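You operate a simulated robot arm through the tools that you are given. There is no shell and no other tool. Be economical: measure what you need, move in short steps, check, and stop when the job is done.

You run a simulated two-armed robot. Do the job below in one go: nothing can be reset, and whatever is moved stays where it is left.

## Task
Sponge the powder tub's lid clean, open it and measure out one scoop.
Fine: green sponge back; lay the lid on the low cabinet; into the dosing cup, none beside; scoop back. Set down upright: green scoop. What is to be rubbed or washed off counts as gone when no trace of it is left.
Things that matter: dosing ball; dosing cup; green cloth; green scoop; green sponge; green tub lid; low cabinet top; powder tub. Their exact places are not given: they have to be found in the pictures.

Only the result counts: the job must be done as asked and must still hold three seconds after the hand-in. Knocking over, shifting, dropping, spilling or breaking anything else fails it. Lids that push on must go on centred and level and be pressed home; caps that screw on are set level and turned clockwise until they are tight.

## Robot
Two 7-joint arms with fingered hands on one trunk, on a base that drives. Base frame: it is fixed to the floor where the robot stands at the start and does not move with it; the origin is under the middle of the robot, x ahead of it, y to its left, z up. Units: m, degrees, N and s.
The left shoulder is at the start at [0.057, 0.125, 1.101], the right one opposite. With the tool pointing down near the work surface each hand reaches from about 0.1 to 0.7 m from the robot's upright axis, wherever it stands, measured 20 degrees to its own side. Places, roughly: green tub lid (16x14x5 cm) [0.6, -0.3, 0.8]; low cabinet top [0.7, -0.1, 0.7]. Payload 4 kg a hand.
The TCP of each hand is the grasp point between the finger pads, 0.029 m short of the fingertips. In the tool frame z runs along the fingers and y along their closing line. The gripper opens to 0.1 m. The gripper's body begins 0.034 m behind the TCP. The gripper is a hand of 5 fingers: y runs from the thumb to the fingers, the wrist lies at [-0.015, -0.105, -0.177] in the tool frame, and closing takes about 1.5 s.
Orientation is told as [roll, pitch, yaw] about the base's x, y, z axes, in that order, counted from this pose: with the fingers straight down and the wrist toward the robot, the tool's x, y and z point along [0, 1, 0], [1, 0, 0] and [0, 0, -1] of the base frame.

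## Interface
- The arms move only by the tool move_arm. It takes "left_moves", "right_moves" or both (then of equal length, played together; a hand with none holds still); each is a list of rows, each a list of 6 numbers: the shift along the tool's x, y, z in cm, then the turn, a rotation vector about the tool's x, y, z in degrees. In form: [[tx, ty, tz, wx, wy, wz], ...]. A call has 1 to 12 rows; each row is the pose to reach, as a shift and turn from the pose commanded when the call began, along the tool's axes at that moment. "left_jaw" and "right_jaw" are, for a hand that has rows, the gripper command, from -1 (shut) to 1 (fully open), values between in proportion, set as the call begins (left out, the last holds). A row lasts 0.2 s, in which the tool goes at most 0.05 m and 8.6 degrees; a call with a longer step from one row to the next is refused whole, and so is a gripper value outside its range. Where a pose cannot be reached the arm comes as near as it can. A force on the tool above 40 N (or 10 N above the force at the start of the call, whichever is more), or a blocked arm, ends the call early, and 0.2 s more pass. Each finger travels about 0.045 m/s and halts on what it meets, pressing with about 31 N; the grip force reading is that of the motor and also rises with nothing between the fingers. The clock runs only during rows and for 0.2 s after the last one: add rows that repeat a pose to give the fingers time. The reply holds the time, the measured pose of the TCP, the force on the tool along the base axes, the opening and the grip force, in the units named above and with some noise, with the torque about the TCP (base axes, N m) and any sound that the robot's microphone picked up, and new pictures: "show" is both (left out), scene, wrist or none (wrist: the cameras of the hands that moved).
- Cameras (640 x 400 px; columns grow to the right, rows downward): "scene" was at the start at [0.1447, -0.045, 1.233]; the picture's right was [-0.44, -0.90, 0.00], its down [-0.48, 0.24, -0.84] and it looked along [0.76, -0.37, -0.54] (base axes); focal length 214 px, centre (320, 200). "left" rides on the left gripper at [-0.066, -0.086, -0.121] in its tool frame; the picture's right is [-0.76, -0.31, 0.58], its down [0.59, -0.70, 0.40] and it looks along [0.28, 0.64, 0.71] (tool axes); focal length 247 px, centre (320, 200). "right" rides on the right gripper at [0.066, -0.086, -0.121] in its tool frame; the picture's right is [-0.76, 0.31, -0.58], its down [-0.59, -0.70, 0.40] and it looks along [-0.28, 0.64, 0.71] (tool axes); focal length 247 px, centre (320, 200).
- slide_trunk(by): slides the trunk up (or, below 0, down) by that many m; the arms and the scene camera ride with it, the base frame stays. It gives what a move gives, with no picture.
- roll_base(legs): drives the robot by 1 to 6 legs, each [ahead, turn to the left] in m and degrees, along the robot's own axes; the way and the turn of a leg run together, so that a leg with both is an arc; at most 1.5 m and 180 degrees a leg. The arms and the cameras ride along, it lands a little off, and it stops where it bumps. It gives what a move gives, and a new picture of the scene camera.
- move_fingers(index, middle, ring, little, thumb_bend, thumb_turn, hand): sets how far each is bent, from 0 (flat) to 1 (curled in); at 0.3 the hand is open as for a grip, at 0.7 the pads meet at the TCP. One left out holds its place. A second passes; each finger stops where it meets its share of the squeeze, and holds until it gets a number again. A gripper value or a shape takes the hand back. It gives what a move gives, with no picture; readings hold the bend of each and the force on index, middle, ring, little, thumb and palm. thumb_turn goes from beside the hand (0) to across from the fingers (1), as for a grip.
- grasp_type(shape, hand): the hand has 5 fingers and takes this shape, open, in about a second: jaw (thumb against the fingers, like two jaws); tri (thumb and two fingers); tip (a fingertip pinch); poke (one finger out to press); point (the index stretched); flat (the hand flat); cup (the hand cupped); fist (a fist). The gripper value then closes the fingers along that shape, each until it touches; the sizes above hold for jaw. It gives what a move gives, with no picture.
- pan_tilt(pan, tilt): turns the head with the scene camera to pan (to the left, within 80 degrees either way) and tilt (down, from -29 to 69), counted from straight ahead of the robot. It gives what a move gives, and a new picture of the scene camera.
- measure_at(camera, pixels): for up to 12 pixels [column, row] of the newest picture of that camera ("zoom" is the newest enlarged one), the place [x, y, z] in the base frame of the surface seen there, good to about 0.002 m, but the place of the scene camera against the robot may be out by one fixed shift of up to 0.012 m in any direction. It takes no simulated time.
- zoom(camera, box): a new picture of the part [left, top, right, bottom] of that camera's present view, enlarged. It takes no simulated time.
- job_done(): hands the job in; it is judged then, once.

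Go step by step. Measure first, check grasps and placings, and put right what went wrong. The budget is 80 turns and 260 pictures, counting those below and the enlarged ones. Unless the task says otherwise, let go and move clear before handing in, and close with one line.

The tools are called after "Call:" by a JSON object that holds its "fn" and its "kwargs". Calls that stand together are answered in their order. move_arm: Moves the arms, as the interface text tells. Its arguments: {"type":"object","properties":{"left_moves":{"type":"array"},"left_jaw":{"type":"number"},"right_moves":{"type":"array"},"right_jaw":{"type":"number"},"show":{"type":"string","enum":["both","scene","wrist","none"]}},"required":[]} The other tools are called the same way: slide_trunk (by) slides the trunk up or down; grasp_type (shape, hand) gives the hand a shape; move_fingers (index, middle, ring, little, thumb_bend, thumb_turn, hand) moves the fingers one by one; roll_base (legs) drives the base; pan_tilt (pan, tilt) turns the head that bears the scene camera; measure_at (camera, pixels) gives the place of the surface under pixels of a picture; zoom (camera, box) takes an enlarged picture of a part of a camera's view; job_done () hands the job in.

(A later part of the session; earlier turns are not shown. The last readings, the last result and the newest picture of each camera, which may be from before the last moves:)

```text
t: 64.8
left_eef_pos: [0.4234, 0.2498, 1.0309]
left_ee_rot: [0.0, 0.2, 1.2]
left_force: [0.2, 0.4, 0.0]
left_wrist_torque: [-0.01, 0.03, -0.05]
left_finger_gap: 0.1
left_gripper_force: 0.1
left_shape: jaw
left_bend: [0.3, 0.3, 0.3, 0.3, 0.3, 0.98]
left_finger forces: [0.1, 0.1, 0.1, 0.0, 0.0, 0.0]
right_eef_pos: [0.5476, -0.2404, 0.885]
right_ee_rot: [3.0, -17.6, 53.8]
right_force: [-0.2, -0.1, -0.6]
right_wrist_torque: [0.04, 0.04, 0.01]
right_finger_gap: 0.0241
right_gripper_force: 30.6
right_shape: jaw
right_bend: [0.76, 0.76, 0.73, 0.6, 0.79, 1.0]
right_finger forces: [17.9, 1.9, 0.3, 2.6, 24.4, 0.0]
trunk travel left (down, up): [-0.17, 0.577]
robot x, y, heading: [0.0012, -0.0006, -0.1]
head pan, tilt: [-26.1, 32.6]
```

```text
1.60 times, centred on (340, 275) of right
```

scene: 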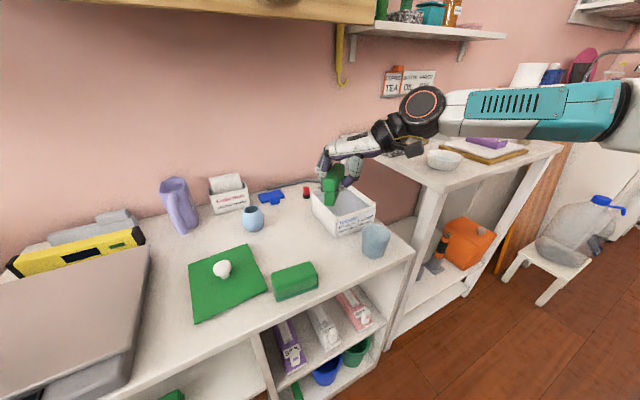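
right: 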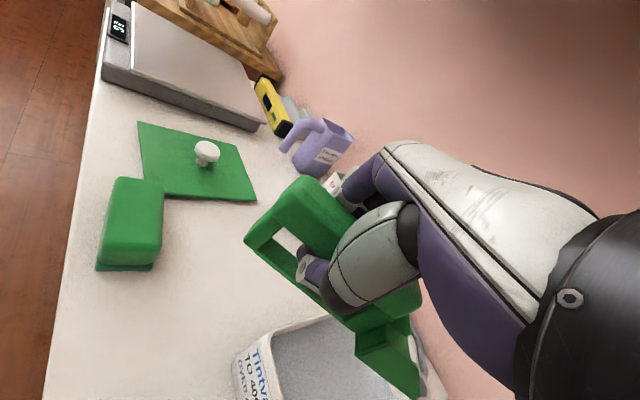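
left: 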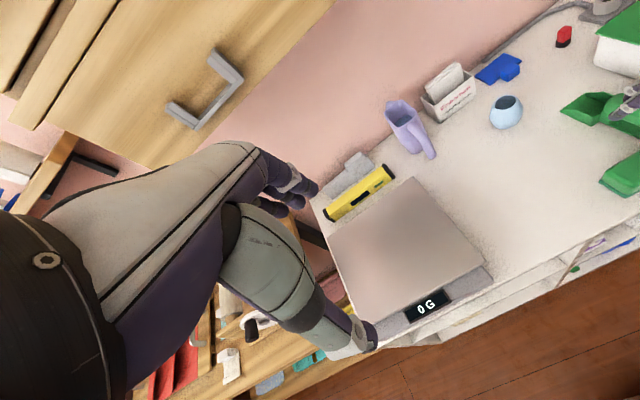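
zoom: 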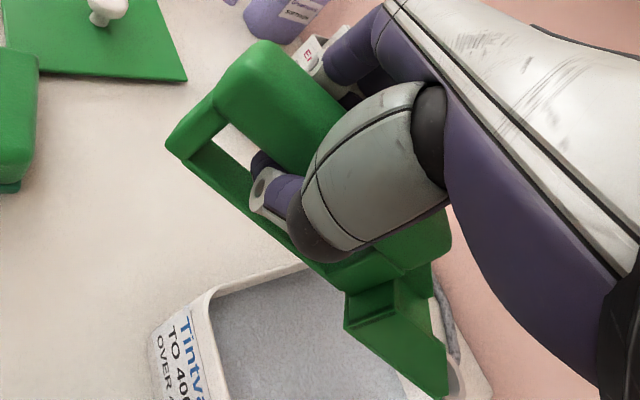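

The reachable pose is stable. I'll measure the head and tub rim in this view to plan the dip.

Call:
{"fn": "measure_at", "kwargs": {"camera": "zoom", "pixels": [[443, 390], [420, 330], [430, 310], [405, 300], [350, 325], [432, 285], [447, 355], [395, 340], [300, 330], [205, 295], [290, 270], [240, 330]]}}

Call:
{"fn": "measure_at", "kwargs": {"camera": "scene", "pixels": [[333, 234], [314, 203], [374, 208], [345, 185], [359, 192], [355, 210], [365, 205], [340, 227], [338, 210], [366, 225], [390, 230], [378, 227]]}}

```text
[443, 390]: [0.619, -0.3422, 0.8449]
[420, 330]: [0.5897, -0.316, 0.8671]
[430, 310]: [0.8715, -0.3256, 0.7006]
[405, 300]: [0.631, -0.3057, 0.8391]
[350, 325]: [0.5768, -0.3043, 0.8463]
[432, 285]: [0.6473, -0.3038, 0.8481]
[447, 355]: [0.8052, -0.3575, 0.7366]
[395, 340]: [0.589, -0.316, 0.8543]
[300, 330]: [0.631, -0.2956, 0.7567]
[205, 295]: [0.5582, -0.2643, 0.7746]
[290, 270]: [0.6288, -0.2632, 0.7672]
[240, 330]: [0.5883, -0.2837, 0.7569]
```

```text
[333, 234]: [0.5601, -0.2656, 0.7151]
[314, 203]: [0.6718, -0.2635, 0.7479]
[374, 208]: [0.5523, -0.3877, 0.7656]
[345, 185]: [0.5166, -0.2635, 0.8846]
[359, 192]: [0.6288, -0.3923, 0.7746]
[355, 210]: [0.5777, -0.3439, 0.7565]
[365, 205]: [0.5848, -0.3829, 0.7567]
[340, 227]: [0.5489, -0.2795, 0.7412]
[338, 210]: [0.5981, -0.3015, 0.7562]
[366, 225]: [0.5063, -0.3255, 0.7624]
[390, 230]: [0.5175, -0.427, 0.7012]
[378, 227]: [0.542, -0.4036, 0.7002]
```

The scoop tip sits about 0.122 m ahead of and 0.042 m below the TCP, pointing diagonally at -44°. I'll pitch it nose-down 35° and bring the tip just above the powder inside the tub.

Call:
{"fn": "move_arm", "kwargs": {"right_moves": [[-0.35, 0.2, -0.86, -1.34, 7.54, 2.32], [-0.97, 0.12, -0.96, -2.69, 15.07, 4.64], [-1.59, 0, -0.92, -4.03, 22.6, 6.96], [-2.9, -0.28, -0.8, -5.38, 30.1, 9.28], [-3.49, -0.68, 0.19, -5.88, 33, 10.15], [-3.49, -0.68, 0.19, -5.88, 33, 10.15]]}}

Call:
{"fn": "zoom", "kwargs": {"camera": "scene", "box": [290, 150, 410, 250]}}

Call:
{"fn": "zoom", "kwargs": {"camera": "right", "box": [220, 150, 460, 400]}}

```text
t: 66.2
left_eef_pos: [0.4218, 0.2504, 1.0316]
left_ee_rot: [0.0, 0.1, 1.1]
left_force: [-0.2, 0.8, -0.2]
left_wrist_torque: [0.04, -0.01, 0.01]
left_finger_gap: 0.0997
left_gripper_force: 0.2
left_shape: jaw
left_bend: [0.3, 0.3, 0.3, 0.3, 0.3, 0.98]
left_finger forces: [0.0, 0.0, 0.0, 0.1, 0.1, 0.0]
right_eef_pos: [0.5726, -0.2668, 0.8789]
right_ee_rot: [40.1, -19.5, 41.6]
right_force: [-0.6, -0.6, -1.1]
right_wrist_torque: [-0.03, -0.01, 0.0]
right_finger_gap: 0.0241
right_gripper_force: 31.2
right_shape: jaw
right_bend: [0.76, 0.76, 0.73, 0.6, 0.79, 1.0]
right_finger forces: [18.0, 1.9, 0.3, 2.7, 24.6, 0.0]
trunk travel left (down, up): [-0.17, 0.577]
robot x, y, heading: [-0.0015, -0.0006, -0.1]
head pan, tilt: [-26.1, 32.6]
```

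scene: 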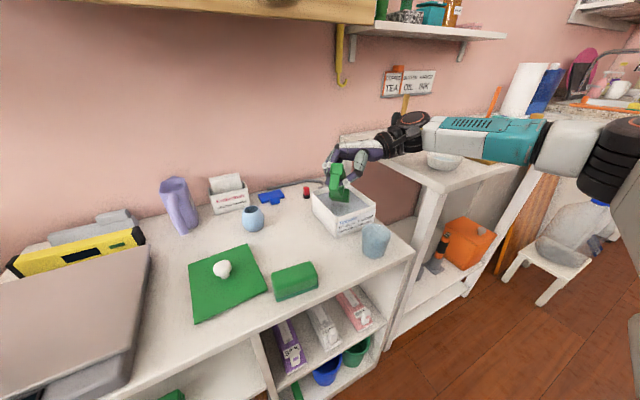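
right: 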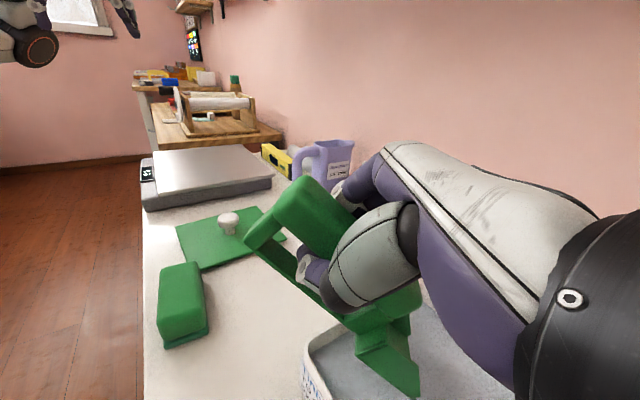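

```text
4.00 times, centred on (350, 200) of scene
```

zoom: 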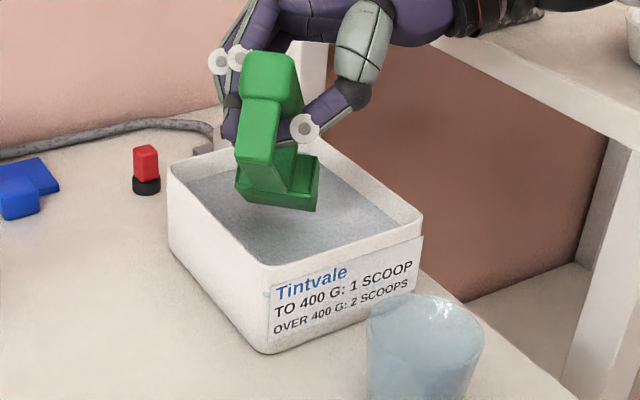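

```text
1.60 times, centred on (340, 275) of right
```

zoom: 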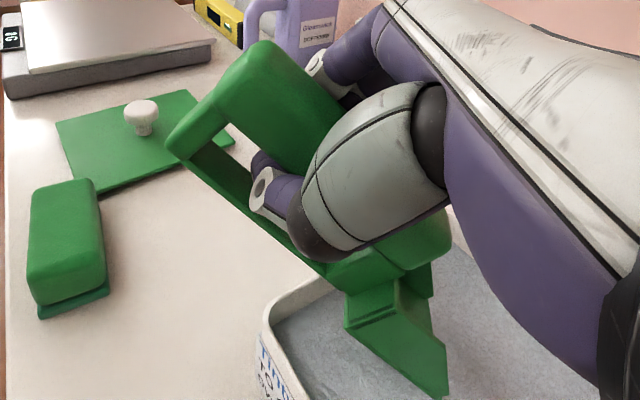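

Call:
{"fn": "measure_at", "kwargs": {"camera": "zoom", "pixels": [[441, 390], [405, 310], [432, 340], [350, 325], [395, 350], [185, 150], [230, 200], [300, 258], [340, 275], [290, 300], [445, 350]]}}

```text
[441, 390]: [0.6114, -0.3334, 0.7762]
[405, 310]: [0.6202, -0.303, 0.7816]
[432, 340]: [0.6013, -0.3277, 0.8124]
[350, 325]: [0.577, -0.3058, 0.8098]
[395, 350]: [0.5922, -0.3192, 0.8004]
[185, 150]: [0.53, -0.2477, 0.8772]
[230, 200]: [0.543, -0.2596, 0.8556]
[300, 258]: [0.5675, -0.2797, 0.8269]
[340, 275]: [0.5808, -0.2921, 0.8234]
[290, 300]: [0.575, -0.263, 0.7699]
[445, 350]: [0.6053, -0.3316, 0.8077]
```

The tip corner is measured at (0.611,-0.333,0.776), matching the plan. I'll plunge now and push forward.

Call:
{"fn": "move_arm", "kwargs": {"right_moves": [[-1.21, -0.67, 1.44, 0, 0, 0], [-2.64, -1.21, 2.36, 0, 0, 0], [-3.88, -1.64, 3.05, 0, 0, 0], [-4.93, -1.65, 2.44, 0, 0, 0], [-4.93, -1.65, 2.44, 0, 0, 0]]}}

Call:
{"fn": "zoom", "kwargs": {"camera": "scene", "box": [290, 150, 410, 250]}}

```text
t: 67.4
left_eef_pos: [0.4222, 0.2502, 1.0315]
left_ee_rot: [0.0, 0.1, 1.0]
left_force: [0.2, -0.2, 0.1]
left_wrist_torque: [0.02, 0.0, -0.02]
left_finger_gap: 0.1
left_gripper_force: 0.2
left_shape: jaw
left_bend: [0.3, 0.3, 0.3, 0.3, 0.3, 0.98]
left_finger forces: [0.0, 0.1, 0.1, 0.0, 0.0, 0.0]
right_eef_pos: [0.5759, -0.2789, 0.8406]
right_ee_rot: [39.4, -18.8, 41.6]
right_force: [-0.4, 0.3, -0.2]
right_wrist_torque: [-0.12, -0.07, 0.04]
right_finger_gap: 0.0239
right_gripper_force: 30.6
right_shape: jaw
right_bend: [0.76, 0.76, 0.73, 0.59, 0.8, 1.0]
right_finger forces: [18.6, 1.6, 0.1, 2.8, 23.6, 0.1]
right hand out of reach, approached as far as the arm can: row 3, 4, 5
trunk travel left (down, up): [-0.17, 0.577]
robot x, y, heading: [-0.0007, 0.0003, -0.2]
head pan, tilt: [-26.1, 32.6]
```

scene: 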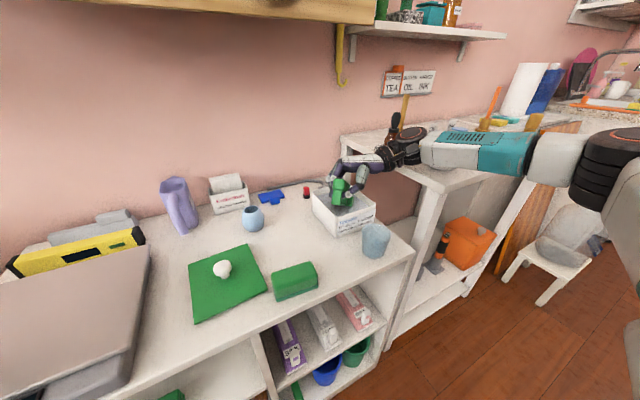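
right: 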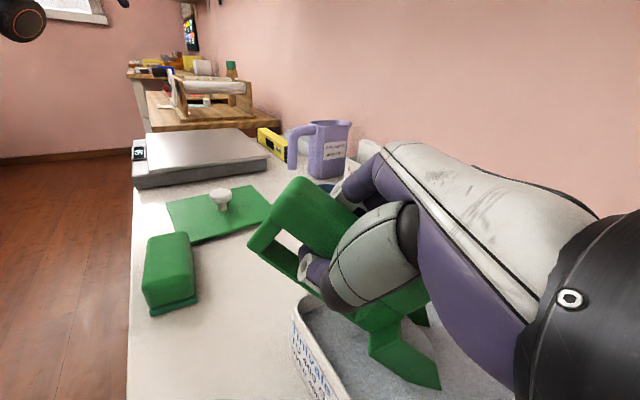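

```text
4.00 times, centred on (350, 200) of scene
```

zoom: 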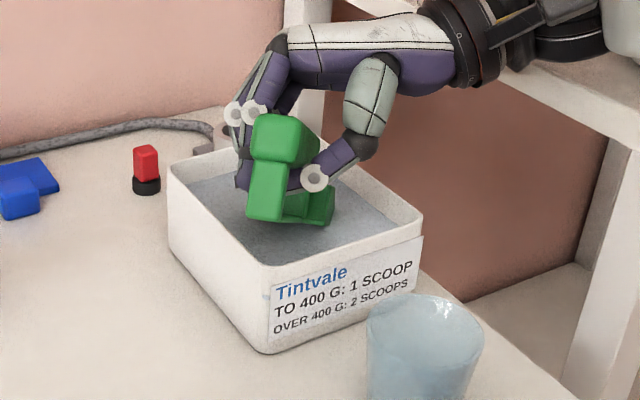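

The scoop pivoted slightly in the grip, and the arm hit its limit at (0.576,-0.279,0.841). I'll measure the current scoop attitude.

Call:
{"fn": "zoom", "kwargs": {"camera": "right", "box": [220, 150, 460, 400]}}

Call:
{"fn": "measure_at", "kwargs": {"camera": "right", "pixels": [[438, 388], [420, 368], [425, 345], [375, 350], [400, 340], [410, 355], [252, 247], [275, 270], [320, 302], [360, 325], [420, 325], [440, 345]]}}

```text
1.60 times, centred on (340, 275) of right
```

zoom: 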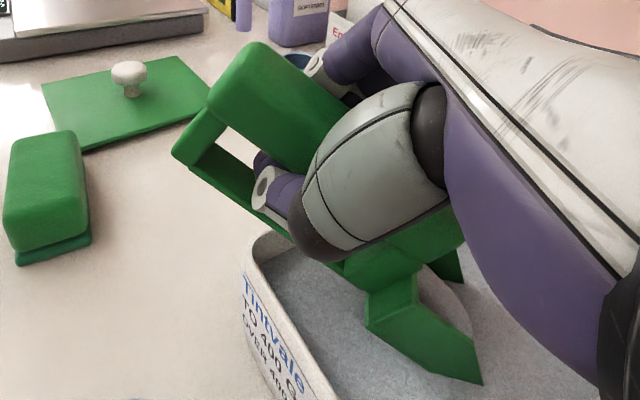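

```text
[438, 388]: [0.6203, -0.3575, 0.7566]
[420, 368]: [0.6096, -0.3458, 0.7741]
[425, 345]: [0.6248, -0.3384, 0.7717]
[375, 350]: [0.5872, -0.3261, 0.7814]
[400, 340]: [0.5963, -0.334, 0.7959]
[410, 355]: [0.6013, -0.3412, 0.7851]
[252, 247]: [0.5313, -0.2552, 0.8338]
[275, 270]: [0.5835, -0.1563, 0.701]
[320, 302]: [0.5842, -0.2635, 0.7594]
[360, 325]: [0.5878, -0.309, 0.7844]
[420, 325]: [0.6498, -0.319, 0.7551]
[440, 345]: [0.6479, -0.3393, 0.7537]
```

The tip is only about 1 cm into the powder, and pressing flat-on pivots the scoop. I'll retract straight up over the tub, lower the trunk for more reach, then slice in along the scoop's own floor direction.

Call:
{"fn": "move_arm", "kwargs": {"right_moves": [[1.2, 0.3, -0.4, 0, 0, 0], [2.5, 0.6, -1.0, 0, 0, 0], [4.5, 1.4, -2.4, 0, 0, 0], [6.5, 2.3, -3.8, 0, 0, 0], [8.55, 3.16, -5.2, 0, 0, 0], [8.55, 3.16, -5.2, 0, 0, 0]], "show": "none"}}

Call:
{"fn": "slide_trunk", "kwargs": {"by": -0.08}}

Call:
{"fn": "zoom", "kwargs": {"camera": "right", "box": [220, 150, 460, 400]}}

Call:
{"fn": "measure_at", "kwargs": {"camera": "zoom", "pixels": [[475, 375], [420, 320], [440, 320], [400, 360], [370, 325], [430, 345], [175, 155], [220, 200], [300, 250], [350, 280], [455, 300], [440, 250]]}}

Call:
{"fn": "zoom", "kwargs": {"camera": "scene", "box": [280, 110, 420, 230]}}

```text
t: 68.8
left_eef_pos: [0.4226, 0.2506, 1.0303]
left_ee_rot: [0.1, 0.1, 1.1]
left_force: [0.7, 0.8, 0.1]
left_wrist_torque: [-0.02, -0.01, 0.0]
left_finger_gap: 0.1
left_gripper_force: 0.0
left_shape: jaw
left_bend: [0.3, 0.3, 0.3, 0.3, 0.3, 0.98]
left_finger forces: [0.0, 0.0, 0.0, 0.1, 0.0, 0.0]
right_eef_pos: [0.5521, -0.2561, 0.9399]
right_ee_rot: [40.0, -19.4, 41.6]
right_force: [0.2, -0.4, -0.4]
right_wrist_torque: [0.0, 0.0, -0.03]
right_finger_gap: 0.0239
right_gripper_force: 31.3
right_shape: jaw
right_bend: [0.76, 0.76, 0.73, 0.59, 0.8, 1.0]
right_finger forces: [17.6, 1.7, 0.1, 3.0, 24.2, 0.1]
trunk travel left (down, up): [-0.17, 0.577]
robot x, y, heading: [-0.0011, 0.0026, -0.1]
head pan, tilt: [-26.1, 32.6]
```

```text
t: 70.0
left_eef_pos: [0.4212, 0.2509, 0.9517]
left_ee_rot: [0.0, 0.0, 1.3]
left_force: [0.6, 0.4, -0.2]
left_wrist_torque: [-0.01, -0.01, -0.01]
left_finger_gap: 0.0999
left_gripper_force: 0.1
left_shape: jaw
left_bend: [0.3, 0.3, 0.3, 0.3, 0.3, 0.98]
left_finger forces: [0.0, 0.0, 0.0, 0.1, 0.1, 0.0]
right_eef_pos: [0.5516, -0.255, 0.8613]
right_ee_rot: [40.0, -19.3, 41.6]
right_force: [0.1, -0.1, 0.2]
right_wrist_torque: [0.0, 0.01, 0.0]
right_finger_gap: 0.024
right_gripper_force: 30.7
right_shape: jaw
right_bend: [0.76, 0.76, 0.73, 0.59, 0.8, 1.0]
right_finger forces: [17.6, 1.6, 0.0, 2.9, 24.2, 0.0]
trunk travel left (down, up): [-0.09, 0.657]
robot x, y, heading: [0.0006, 0.0018, 0.2]
head pan, tilt: [-26.1, 32.6]
```

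```text
1.60 times, centred on (340, 275) of right
```

zoom: 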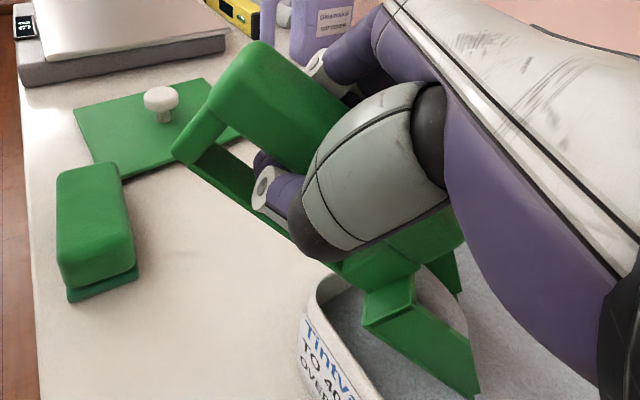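

```text
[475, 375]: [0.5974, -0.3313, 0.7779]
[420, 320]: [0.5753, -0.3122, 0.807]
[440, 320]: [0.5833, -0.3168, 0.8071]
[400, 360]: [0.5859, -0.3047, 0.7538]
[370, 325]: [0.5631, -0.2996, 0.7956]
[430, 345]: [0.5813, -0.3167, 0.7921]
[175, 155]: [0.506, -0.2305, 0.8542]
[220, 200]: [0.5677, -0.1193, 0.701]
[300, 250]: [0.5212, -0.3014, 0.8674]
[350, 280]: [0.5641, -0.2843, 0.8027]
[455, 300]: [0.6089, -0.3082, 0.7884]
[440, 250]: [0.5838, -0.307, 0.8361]
```

```text
3.33 times, centred on (350, 170) of scene
```

zoom: 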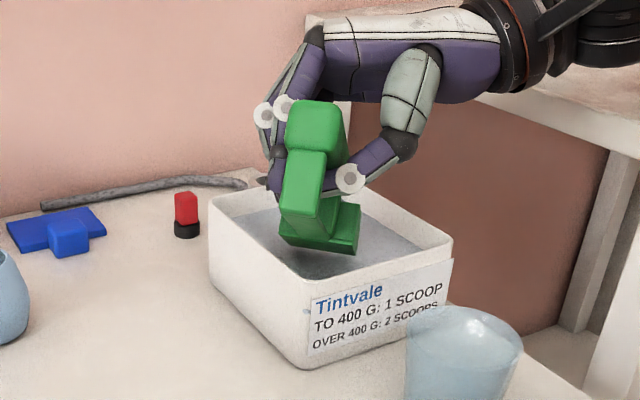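

Powder is already riding in the scoop (pale patch inside at (440,300) of the zoom). I'll do one smooth slice: along the floor into the powder, levelling while rising.

Call:
{"fn": "move_arm", "kwargs": {"right_moves": [[-0.73, -0.4, 0.87, 0, 0, 0], [-2.58, -0.64, 0.59, 0, 0, 0], [-4.42, -0.89, 0.3, 0, 0, 0], [-6.27, -1.13, 0.02, 0, 0, 0], [-6.57, -1.47, 0.92, 1.18, -6.59, -2.05], [-6.35, -1.5, 1.13, 2.37, -13.2, -4.1], [-5.78, -1.45, 1.3, 3.55, -19.8, -6.15], [-5.14, -1.42, 1.59, 4.73, -26.3, -8.2], [-4.53, -1.34, 1.66, 5.9, -32.9, -10.3], [-3.49, -0.89, 0.85, 6.4, -35.8, -11.1], [-1.97, -0.06, -0.95, 6.4, -35.8, -11.1], [-1.97, -0.06, -0.95, 6.4, -35.8, -11.1]]}}

Call:
{"fn": "zoom", "kwargs": {"camera": "right", "box": [220, 150, 480, 400]}}

Call:
{"fn": "zoom", "kwargs": {"camera": "scene", "box": [280, 110, 420, 230]}}

```text
t: 72.6
left_eef_pos: [0.4223, 0.2505, 0.9509]
left_ee_rot: [0.1, 0.1, 1.2]
left_force: [-0.4, 0.7, 0.4]
left_wrist_torque: [0.04, 0.03, -0.02]
left_finger_gap: 0.0998
left_gripper_force: 0.0
left_shape: jaw
left_bend: [0.3, 0.3, 0.3, 0.3, 0.3, 0.98]
left_finger forces: [0.1, 0.0, 0.0, 0.0, 0.0, 0.0]
right_eef_pos: [0.5674, -0.2719, 0.8551]
right_ee_rot: [-0.1, -17.3, 54.7]
right_force: [-0.2, -0.4, -0.2]
right_wrist_torque: [-0.04, -0.01, -0.02]
right_finger_gap: 0.0238
right_gripper_force: 30.9
right_shape: jaw
right_bend: [0.76, 0.76, 0.73, 0.58, 0.81, 1.0]
right_finger forces: [17.6, 1.4, 0.0, 3.1, 23.2, 0.0]
trunk travel left (down, up): [-0.09, 0.657]
robot x, y, heading: [-0.0001, 0.0028, -0.0]
head pan, tilt: [-26.1, 32.6]
```

scene: 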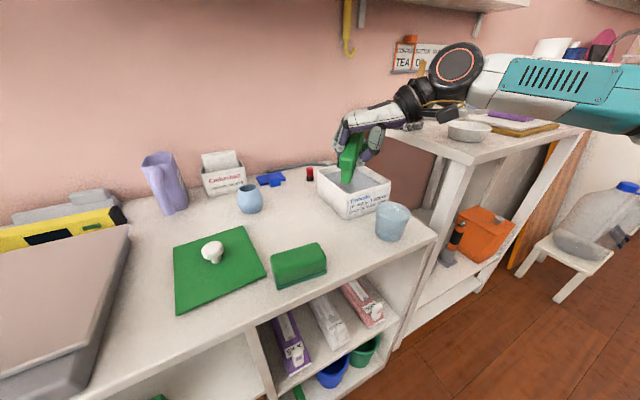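
right: 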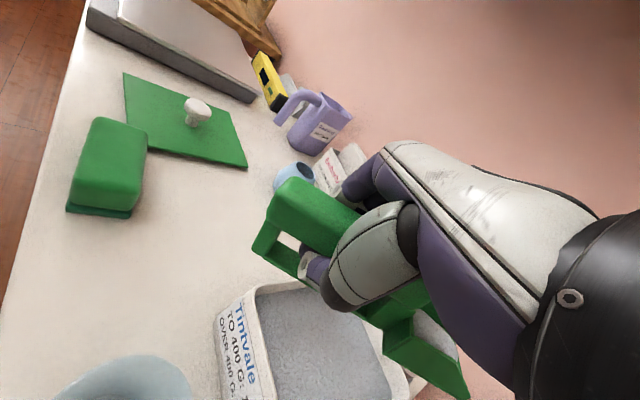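

```text
1.60 times, centred on (350, 275) of right
```

zoom: 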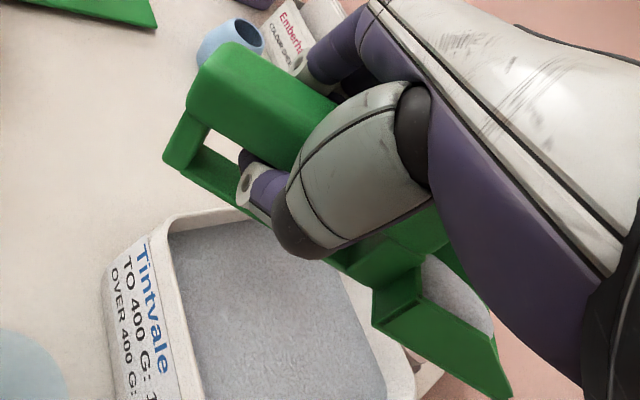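

```text
3.33 times, centred on (350, 170) of scene
```

zoom: 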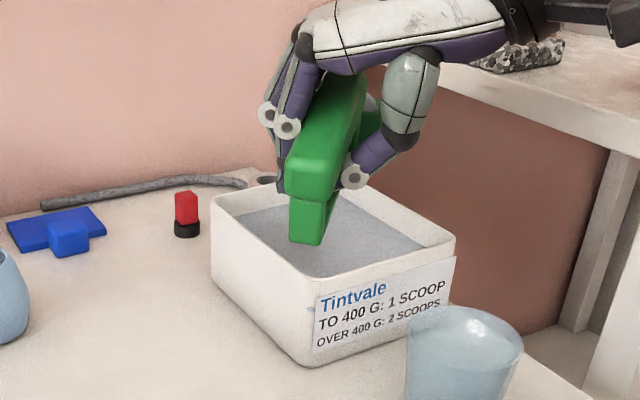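

The scoop came out loaded (powder at (455,290) in the zoom). I'll measure its attitude and the cup.

Call:
{"fn": "measure_at", "kwargs": {"camera": "right", "pixels": [[464, 393], [440, 372], [385, 352], [430, 330], [440, 345], [420, 318], [432, 322], [440, 290], [255, 248], [275, 262], [405, 365], [417, 342]]}}

Call:
{"fn": "measure_at", "kwargs": {"camera": "scene", "pixels": [[393, 204], [377, 210], [409, 211], [392, 217], [392, 240], [392, 209], [383, 205], [402, 216], [347, 218], [340, 215]]}}

Call:
{"fn": "zoom", "kwargs": {"camera": "right", "box": [340, 260, 500, 400]}}

Call:
{"fn": "zoom", "kwargs": {"camera": "scene", "box": [360, 180, 440, 260]}}

```text
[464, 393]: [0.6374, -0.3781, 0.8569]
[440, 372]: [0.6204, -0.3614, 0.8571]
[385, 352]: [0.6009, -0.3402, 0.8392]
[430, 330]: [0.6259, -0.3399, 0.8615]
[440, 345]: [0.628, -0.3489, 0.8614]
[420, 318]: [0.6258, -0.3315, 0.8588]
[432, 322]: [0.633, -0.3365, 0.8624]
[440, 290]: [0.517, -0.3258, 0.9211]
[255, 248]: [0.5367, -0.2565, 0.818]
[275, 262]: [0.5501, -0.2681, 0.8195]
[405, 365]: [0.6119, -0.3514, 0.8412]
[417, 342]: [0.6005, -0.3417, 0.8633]
```

```text
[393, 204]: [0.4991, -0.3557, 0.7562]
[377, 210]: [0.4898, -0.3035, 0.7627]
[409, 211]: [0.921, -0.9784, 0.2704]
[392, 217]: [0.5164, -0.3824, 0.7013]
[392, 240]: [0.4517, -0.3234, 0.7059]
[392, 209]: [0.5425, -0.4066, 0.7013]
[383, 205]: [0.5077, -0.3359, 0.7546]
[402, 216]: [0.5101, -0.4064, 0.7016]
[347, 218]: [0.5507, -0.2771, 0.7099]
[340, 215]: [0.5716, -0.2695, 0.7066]
```

```text
2.86 times, centred on (420, 330) of right
```

zoom: 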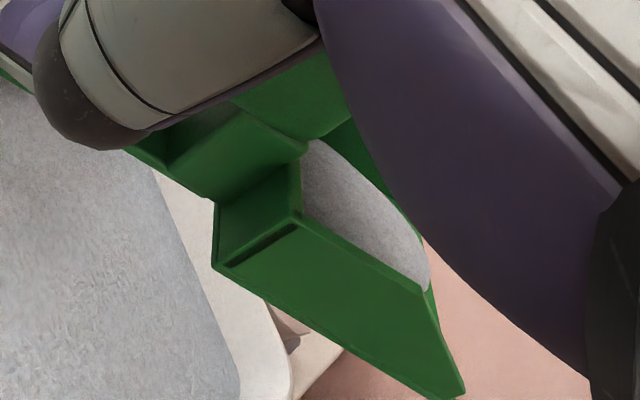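

```text
5.00 times, centred on (400, 220) of scene
```

zoom: 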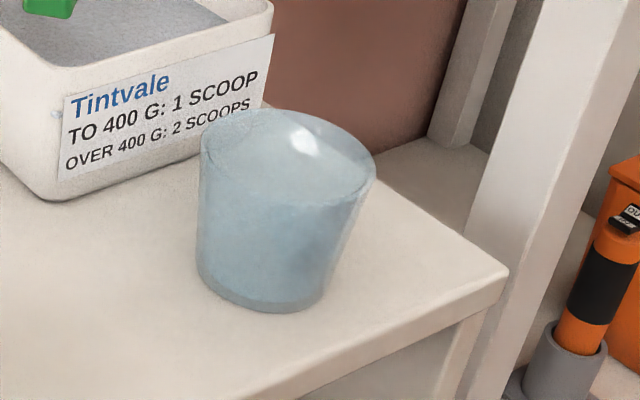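

The scoop is full, sits about 14° nose-up, and the powder surface is level at z≈0.862. Next I'll pin down the cup's rim centre.

Call:
{"fn": "measure_at", "kwargs": {"camera": "zoom", "pixels": [[203, 152], [203, 165], [215, 125], [240, 113], [285, 110], [330, 125], [200, 200], [199, 260], [230, 250], [270, 250], [260, 300], [300, 300]]}}

Call:
{"fn": "measure_at", "kwargs": {"camera": "zoom", "pixels": [[230, 200], [260, 210], [290, 215], [320, 210], [345, 205], [365, 185], [373, 175], [360, 150], [320, 290], [240, 295], [290, 270], [335, 240]]}}

```text
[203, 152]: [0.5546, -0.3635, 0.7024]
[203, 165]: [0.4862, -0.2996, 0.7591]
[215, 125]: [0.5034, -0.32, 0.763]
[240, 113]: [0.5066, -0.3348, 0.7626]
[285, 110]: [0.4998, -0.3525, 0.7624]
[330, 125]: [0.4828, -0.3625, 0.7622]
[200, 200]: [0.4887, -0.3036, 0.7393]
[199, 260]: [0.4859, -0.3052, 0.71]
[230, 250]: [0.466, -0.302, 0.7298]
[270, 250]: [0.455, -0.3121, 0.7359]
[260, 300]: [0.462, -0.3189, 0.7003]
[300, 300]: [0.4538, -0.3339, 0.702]
```

```text
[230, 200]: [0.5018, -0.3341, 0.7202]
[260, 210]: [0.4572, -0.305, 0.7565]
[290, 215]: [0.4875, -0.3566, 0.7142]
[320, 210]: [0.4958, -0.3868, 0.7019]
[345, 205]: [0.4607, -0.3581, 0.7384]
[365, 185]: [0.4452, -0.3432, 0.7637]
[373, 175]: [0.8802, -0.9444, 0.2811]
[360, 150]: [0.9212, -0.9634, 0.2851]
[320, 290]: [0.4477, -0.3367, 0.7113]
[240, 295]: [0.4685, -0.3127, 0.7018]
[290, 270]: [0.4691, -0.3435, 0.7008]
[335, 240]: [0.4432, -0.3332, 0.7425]
```

Cup rim centre fits (0.475,-0.331), radius about 0.032, top at 0.763. The cup is about 18 cm nearer than the scoop tip, so I'll back the base up 0.18 m. That carries the loaded scoop over the cup without changing the arm pose.

Call:
{"fn": "roll_base", "kwargs": {"legs": [[-0.18, 0]]}}

Call:
{"fn": "zoom", "kwargs": {"camera": "scene", "box": [270, 130, 450, 270]}}

Call:
{"fn": "zoom", "kwargs": {"camera": "right", "box": [220, 150, 480, 400]}}

```text
t: 74.1
left_eef_pos: [0.2409, 0.2504, 0.9513]
left_ee_rot: [0.0, 0.2, 1.1]
left_force: [0.2, 0.4, 0.2]
left_wrist_torque: [-0.01, -0.04, -0.01]
left_finger_gap: 0.0996
left_gripper_force: 0.0
left_shape: jaw
left_bend: [0.3, 0.3, 0.3, 0.3, 0.3, 0.98]
left_finger forces: [0.0, 0.1, 0.0, 0.0, 0.0, 0.0]
right_eef_pos: [0.3871, -0.2711, 0.8558]
right_ee_rot: [-0.2, -17.2, 54.7]
right_force: [0.3, -0.7, 0.2]
right_wrist_torque: [-0.02, 0.02, 0.02]
right_finger_gap: 0.0238
right_gripper_force: 31.0
right_shape: jaw
right_bend: [0.76, 0.76, 0.73, 0.58, 0.81, 1.0]
right_finger forces: [17.6, 1.4, 0.0, 3.1, 23.2, 0.1]
trunk travel left (down, up): [-0.09, 0.657]
robot x, y, heading: [-0.1832, -0.0012, -0.5]
head pan, tilt: [-26.1, 32.6]
```

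scene: 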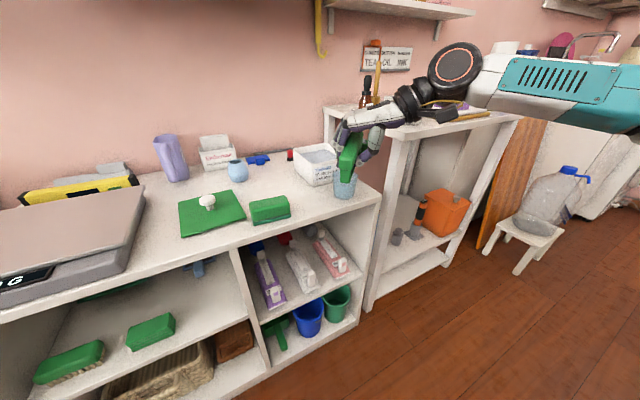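

```text
2.86 times, centred on (360, 200) of scene
```

zoom: 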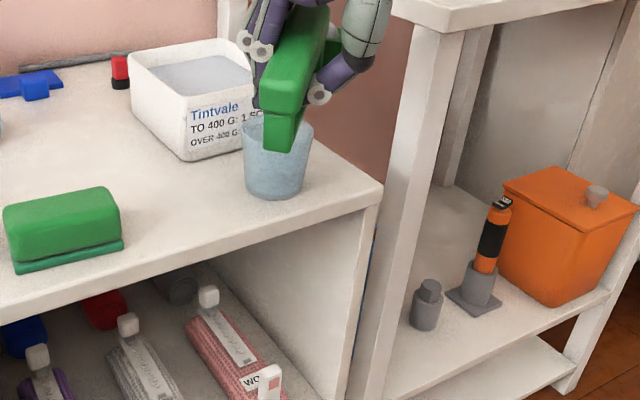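

```text
1.60 times, centred on (350, 275) of right
```

zoom: 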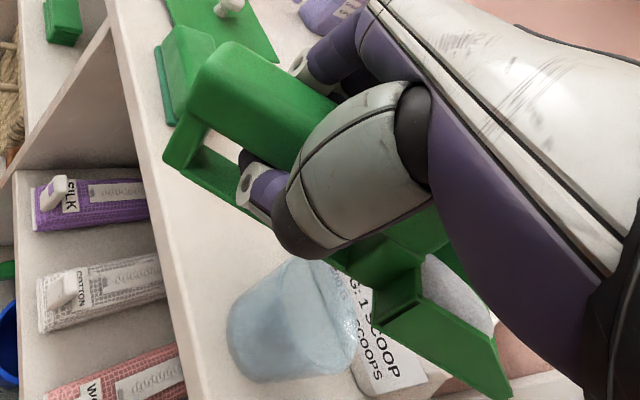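

Now the scoop hovers beside the cup. I'll measure the cup rim and scoop tip with the wrist camera.

Call:
{"fn": "measure_at", "kwargs": {"camera": "zoom", "pixels": [[230, 310], [250, 280], [290, 262], [325, 262], [350, 295], [356, 330], [340, 345], [300, 350], [260, 345], [350, 350], [505, 390], [450, 290]]}}

Call:
{"fn": "measure_at", "kwargs": {"camera": "scene", "pixels": [[321, 176], [322, 172], [340, 174], [354, 176], [343, 197], [338, 185], [350, 185], [327, 190]]}}

Call:
{"fn": "zoom", "kwargs": {"camera": "scene", "box": [310, 150, 380, 210]}}

```text
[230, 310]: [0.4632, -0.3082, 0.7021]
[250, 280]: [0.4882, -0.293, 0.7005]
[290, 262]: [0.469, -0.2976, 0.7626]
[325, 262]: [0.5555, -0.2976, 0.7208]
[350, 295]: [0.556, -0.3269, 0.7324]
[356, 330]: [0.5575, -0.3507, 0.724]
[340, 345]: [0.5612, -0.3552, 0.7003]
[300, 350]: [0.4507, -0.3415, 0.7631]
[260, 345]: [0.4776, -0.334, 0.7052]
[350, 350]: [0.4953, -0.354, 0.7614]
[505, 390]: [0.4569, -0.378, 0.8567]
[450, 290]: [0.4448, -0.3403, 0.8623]
```

```text
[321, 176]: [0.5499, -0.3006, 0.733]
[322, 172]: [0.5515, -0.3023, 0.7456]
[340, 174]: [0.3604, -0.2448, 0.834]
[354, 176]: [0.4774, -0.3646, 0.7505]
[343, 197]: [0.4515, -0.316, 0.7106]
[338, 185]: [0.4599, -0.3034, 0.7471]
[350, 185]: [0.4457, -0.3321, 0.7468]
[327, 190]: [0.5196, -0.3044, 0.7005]
```

```text
6.67 times, centred on (345, 180) of scene
```

zoom: 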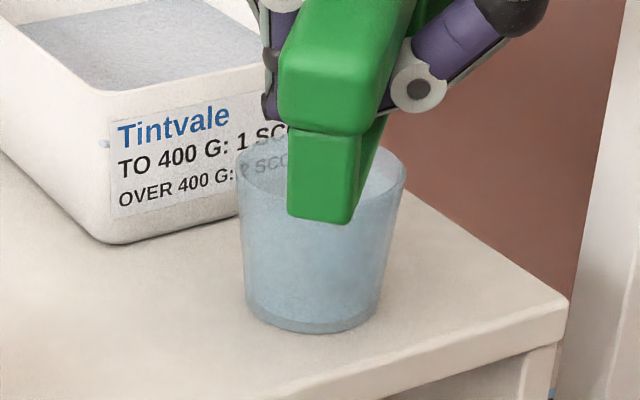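

Tip centre is about (0.475,-0.363,0.857) and cup centre about (0.477,-0.330). I'll bring the tip over the cup and begin rotating nose-down about the tip, only to ~18° for now.

Call:
{"fn": "move_arm", "kwargs": {"right_moves": [[0.76, 0.69, 1.26, 0, 0, 0], [1.51, 1.38, 2.52, 0, 0, 0], [2.18, 1.67, 4.18, 0, 0, 0], [2.07, 1.87, 3.43, -2.09, 7.38, 2.28], [1.73, 2.0, 2.71, -4.18, 14.77, 4.56], [1.15, 2.05, 2.02, -6.26, 22.15, 6.84], [0.36, 2.01, 1.41, -8.35, 29.5, 9.12], [0.36, 2.01, 1.41, -8.35, 29.5, 9.12]]}}

Call:
{"fn": "zoom", "kwargs": {"camera": "scene", "box": [300, 130, 400, 220]}}

Call:
{"fn": "zoom", "kwargs": {"camera": "right", "box": [220, 150, 480, 400]}}

Call:
{"fn": "measure_at", "kwargs": {"camera": "zoom", "pixels": [[505, 390], [450, 290], [470, 330], [400, 290], [375, 320], [420, 350], [165, 155], [360, 285], [460, 350], [440, 270]]}}

```text
t: 75.9
left_eef_pos: [0.2413, 0.2512, 0.9506]
left_ee_rot: [0.0, 0.1, 1.1]
left_force: [0.1, 0.1, -0.5]
left_wrist_torque: [-0.03, -0.02, 0.02]
left_finger_gap: 0.0995
left_gripper_force: 0.1
left_shape: jaw
left_bend: [0.3, 0.3, 0.3, 0.3, 0.3, 0.98]
left_finger forces: [0.0, 0.0, 0.1, 0.1, 0.0, 0.0]
right_eef_pos: [0.3973, -0.2494, 0.8479]
right_ee_rot: [33.5, -22.5, 43.0]
right_force: [0.1, 0.3, -1.0]
right_wrist_torque: [0.05, 0.02, 0.02]
right_finger_gap: 0.024
right_gripper_force: 30.5
right_shape: jaw
right_bend: [0.76, 0.76, 0.73, 0.58, 0.81, 1.0]
right_finger forces: [17.3, 1.3, 0.1, 3.1, 22.8, 0.0]
trunk travel left (down, up): [-0.09, 0.657]
robot x, y, heading: [-0.1789, -0.0015, 0.0]
head pan, tilt: [-26.1, 32.6]
```

scene: 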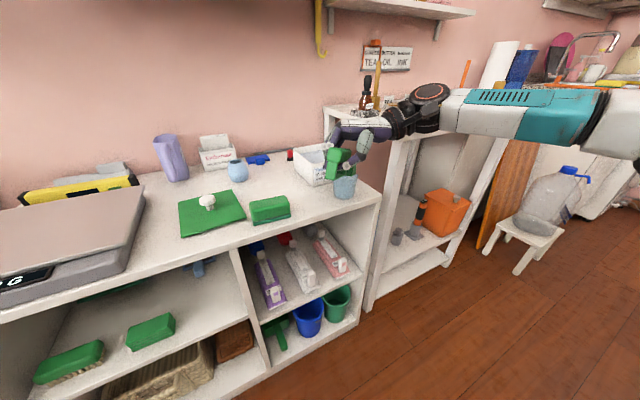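
right: 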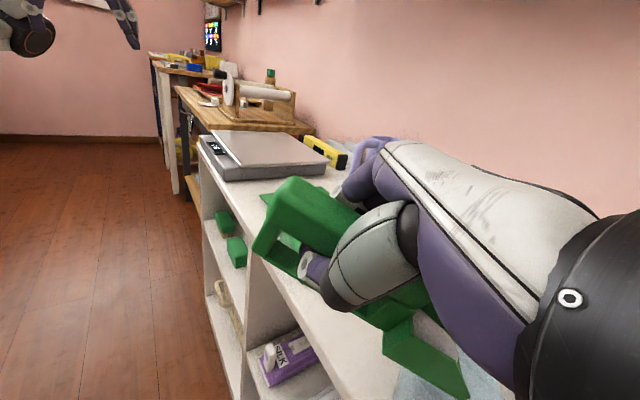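

```text
4.44 times, centred on (350, 175) of scene
```

zoom: 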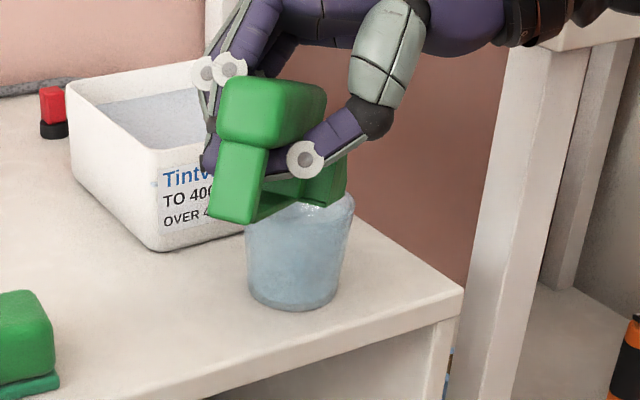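

```text
1.60 times, centred on (350, 275) of right
```

zoom: 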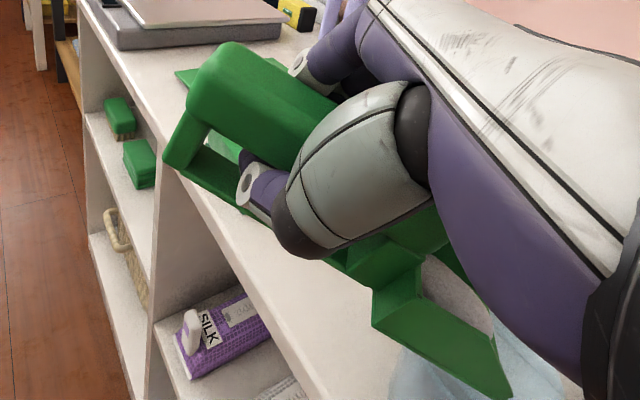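

```text
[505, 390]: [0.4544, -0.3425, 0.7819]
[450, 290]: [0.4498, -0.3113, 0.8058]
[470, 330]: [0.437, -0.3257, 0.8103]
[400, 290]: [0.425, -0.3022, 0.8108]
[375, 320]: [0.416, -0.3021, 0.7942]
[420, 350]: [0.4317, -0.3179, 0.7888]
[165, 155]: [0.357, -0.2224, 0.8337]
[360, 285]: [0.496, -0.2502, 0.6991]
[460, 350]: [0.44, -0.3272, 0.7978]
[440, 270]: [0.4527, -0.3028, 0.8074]
```

Tip corners are inside the rim circle (right corner (0.454,-0.3425,0.782)), and nothing has spilled. I'll tilt on to about 42° nose-down around the tip while dropping it toward the rim.

Call:
{"fn": "move_arm", "kwargs": {"right_moves": [[-0.18, 0.15, -0.65, -1.05, 3.69, 1.14], [-0.37, 0.3, -1.31, -2.09, 7.38, 2.28], [-0.67, 0.42, -1.96, -3.13, 11.06, 3.42], [-0.97, 0.54, -2.61, -4.18, 14.75, 4.56], [-1.38, 0.62, -3.24, -5.22, 18.4, 5.7], [-1.79, 0.69, -3.86, -6.26, 22.1, 6.84], [-1.79, 0.69, -3.86, -6.26, 22.1, 6.84], [-1.79, 0.69, -3.86, -6.26, 22.1, 6.84]]}}

Call:
{"fn": "zoom", "kwargs": {"camera": "scene", "box": [300, 130, 400, 220]}}

Call:
{"fn": "zoom", "kwargs": {"camera": "right", "box": [220, 150, 480, 400]}}

Call:
{"fn": "measure_at", "kwargs": {"camera": "zoom", "pixels": [[505, 390], [450, 290], [470, 330], [400, 290], [375, 320], [420, 350], [165, 155], [460, 350], [440, 270]]}}

```text
t: 77.7
left_eef_pos: [0.2408, 0.2499, 0.9513]
left_ee_rot: [0.0, 0.0, 1.1]
left_force: [-1.1, -0.2, 0.7]
left_wrist_torque: [-0.02, 0.03, 0.0]
left_finger_gap: 0.0998
left_gripper_force: 0.1
left_shape: jaw
left_bend: [0.3, 0.3, 0.3, 0.3, 0.3, 0.98]
left_finger forces: [0.1, 0.0, 0.0, 0.0, 0.0, 0.1]
right_eef_pos: [0.4198, -0.2709, 0.8998]
right_ee_rot: [57.4, -20.0, 33.3]
right_force: [0.4, 0.3, -0.4]
right_wrist_torque: [0.02, -0.01, -0.01]
right_finger_gap: 0.024
right_gripper_force: 31.2
right_shape: jaw
right_bend: [0.76, 0.76, 0.73, 0.58, 0.81, 1.0]
right_finger forces: [17.1, 1.3, 0.1, 3.1, 22.5, 0.1]
right hand out of reach, approached as far as the arm can: row 5, 6, 7, 8
trunk travel left (down, up): [-0.09, 0.657]
robot x, y, heading: [-0.1775, -0.0014, 0.1]
head pan, tilt: [-26.1, 32.6]
```

scene: 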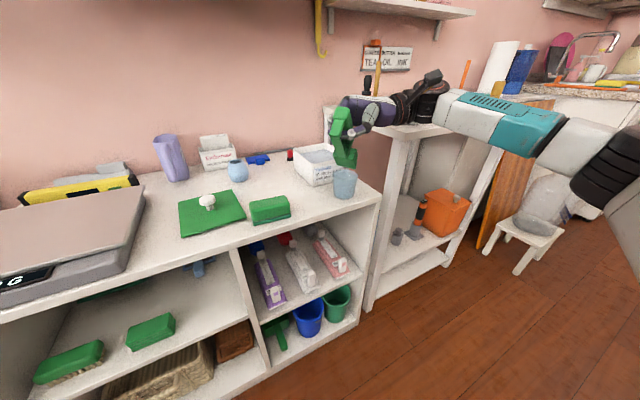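
right: 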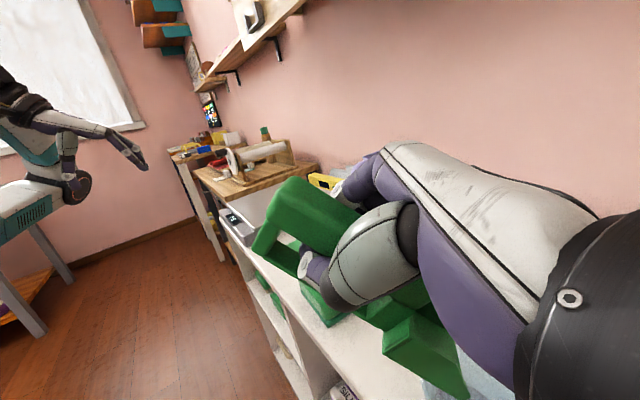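

```text
4.44 times, centred on (350, 175) of scene
```

zoom: 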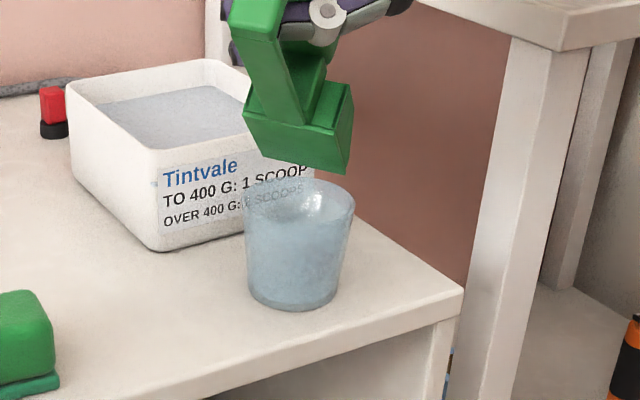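

```text
1.60 times, centred on (350, 275) of right
```

zoom: 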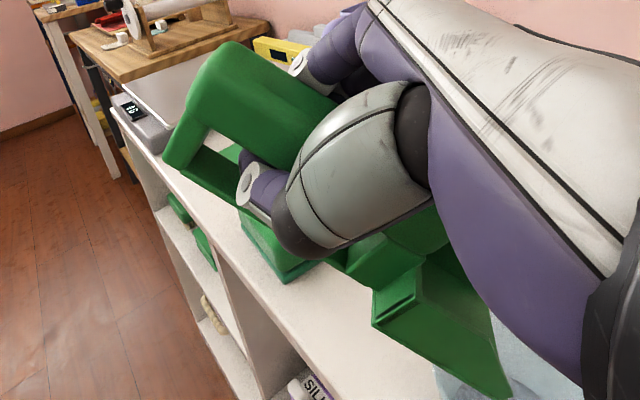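

```text
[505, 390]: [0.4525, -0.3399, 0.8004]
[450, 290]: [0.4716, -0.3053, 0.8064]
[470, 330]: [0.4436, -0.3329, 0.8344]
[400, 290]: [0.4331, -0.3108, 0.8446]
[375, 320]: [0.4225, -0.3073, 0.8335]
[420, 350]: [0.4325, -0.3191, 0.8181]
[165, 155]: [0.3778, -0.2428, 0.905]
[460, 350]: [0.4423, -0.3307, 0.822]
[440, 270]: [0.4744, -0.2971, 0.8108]
```

The scoop interior looks all green now, so the powder has left it. I'll check inside the cup and around it.

Call:
{"fn": "zoom", "kwargs": {"camera": "scene", "box": [325, 155, 375, 205]}}

Call:
{"fn": "zoom", "kwargs": {"camera": "right", "box": [380, 300, 520, 400]}}

Call:
{"fn": "zoom", "kwargs": {"camera": "scene", "box": [280, 160, 400, 260]}}

```text
8.00 times, centred on (350, 180) of scene
```

zoom: 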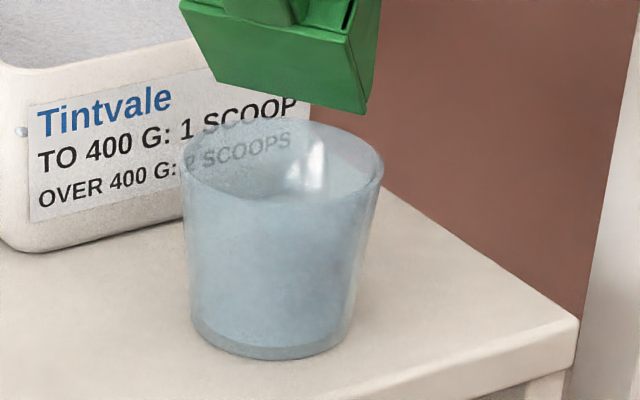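

```text
4.00 times, centred on (450, 350) of right
```

zoom: 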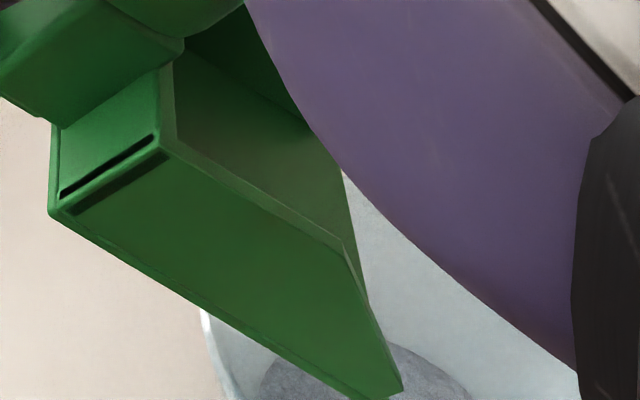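

```text
4.00 times, centred on (340, 210) of scene
```

zoom: 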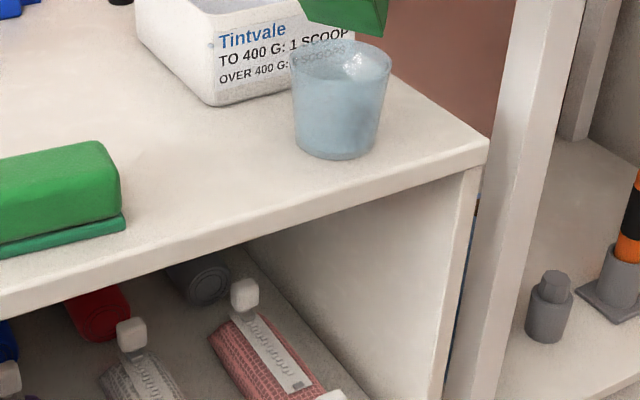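

Grey powder sits inside the cup (seen at (340,370) in the wrist zoom), the table around it is clean, and the scoop is empty. I'll rise and level the scoop.

Call:
{"fn": "move_arm", "kwargs": {"right_moves": [[0.8, 0.34, -0.5, 0, 0, 0], [1.58, 0.68, -1.01, 0, 0, 0], [3.17, 1.37, -2.02, 2.09, -7.38, -2.28], [4.75, 2.05, -3.04, 4.18, -14.75, -4.56], [6.34, 2.74, -4.05, 6.26, -22.1, -6.84], [6.34, 2.74, -4.05, 8.35, -29.5, -9.12], [6.34, 2.74, -4.05, 10.4, -36.9, -11.4], [6.34, 2.74, -4.05, 10.4, -36.9, -11.4]]}}

Call:
{"fn": "zoom", "kwargs": {"camera": "right", "box": [220, 150, 480, 400]}}

Call:
{"fn": "zoom", "kwargs": {"camera": "scene", "box": [310, 150, 390, 220]}}

```text
t: 79.5
left_eef_pos: [0.2414, 0.2502, 0.951]
left_ee_rot: [-0.1, 0.1, 1.1]
left_force: [0.8, -0.5, -0.6]
left_wrist_torque: [0.0, -0.02, 0.0]
left_finger_gap: 0.0997
left_gripper_force: 0.1
left_shape: jaw
left_bend: [0.3, 0.3, 0.3, 0.3, 0.3, 0.98]
left_finger forces: [0.0, 0.0, 0.0, 0.0, 0.0, 0.0]
right_eef_pos: [0.4192, -0.2749, 0.9792]
right_ee_rot: [16.3, -20.7, 49.3]
right_force: [0.2, 0.7, -0.4]
right_wrist_torque: [-0.01, 0.0, -0.01]
right_finger_gap: 0.0238
right_gripper_force: 31.2
right_shape: jaw
right_bend: [0.76, 0.76, 0.73, 0.58, 0.81, 1.0]
right_finger forces: [17.1, 1.2, 0.1, 3.0, 22.4, 0.0]
right hand out of reach, approached as far as the arm can: row 1, 2
trunk travel left (down, up): [-0.09, 0.657]
robot x, y, heading: [-0.1807, 0.0006, -0.1]
head pan, tilt: [-26.1, 32.6]
```

scene: 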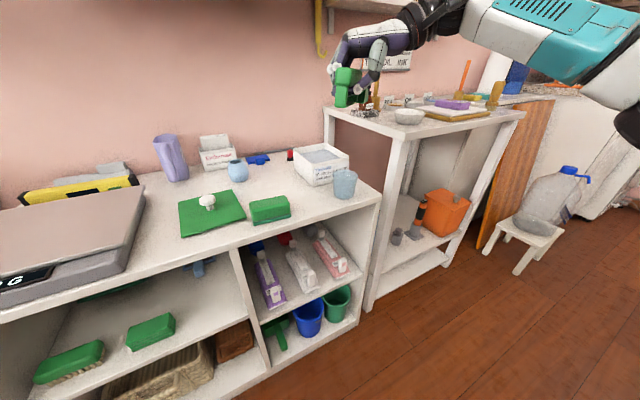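
right: 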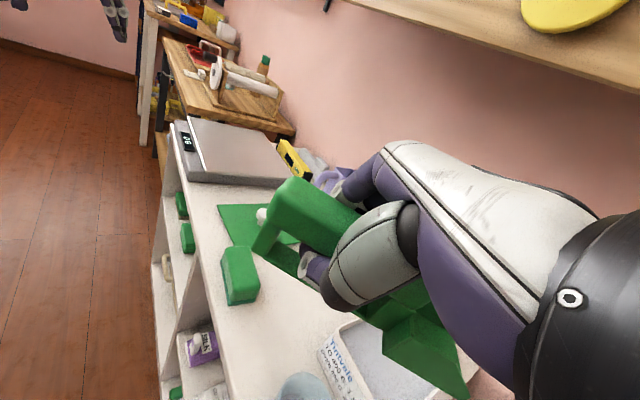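

```text
1.60 times, centred on (350, 275) of right
```

zoom: 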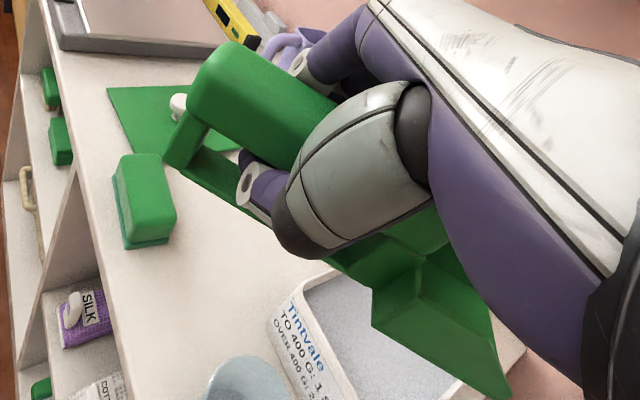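

```text
5.71 times, centred on (350, 185) of scene
```

zoom: 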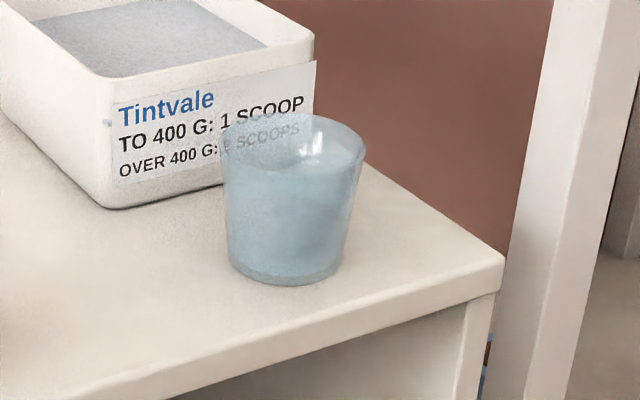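

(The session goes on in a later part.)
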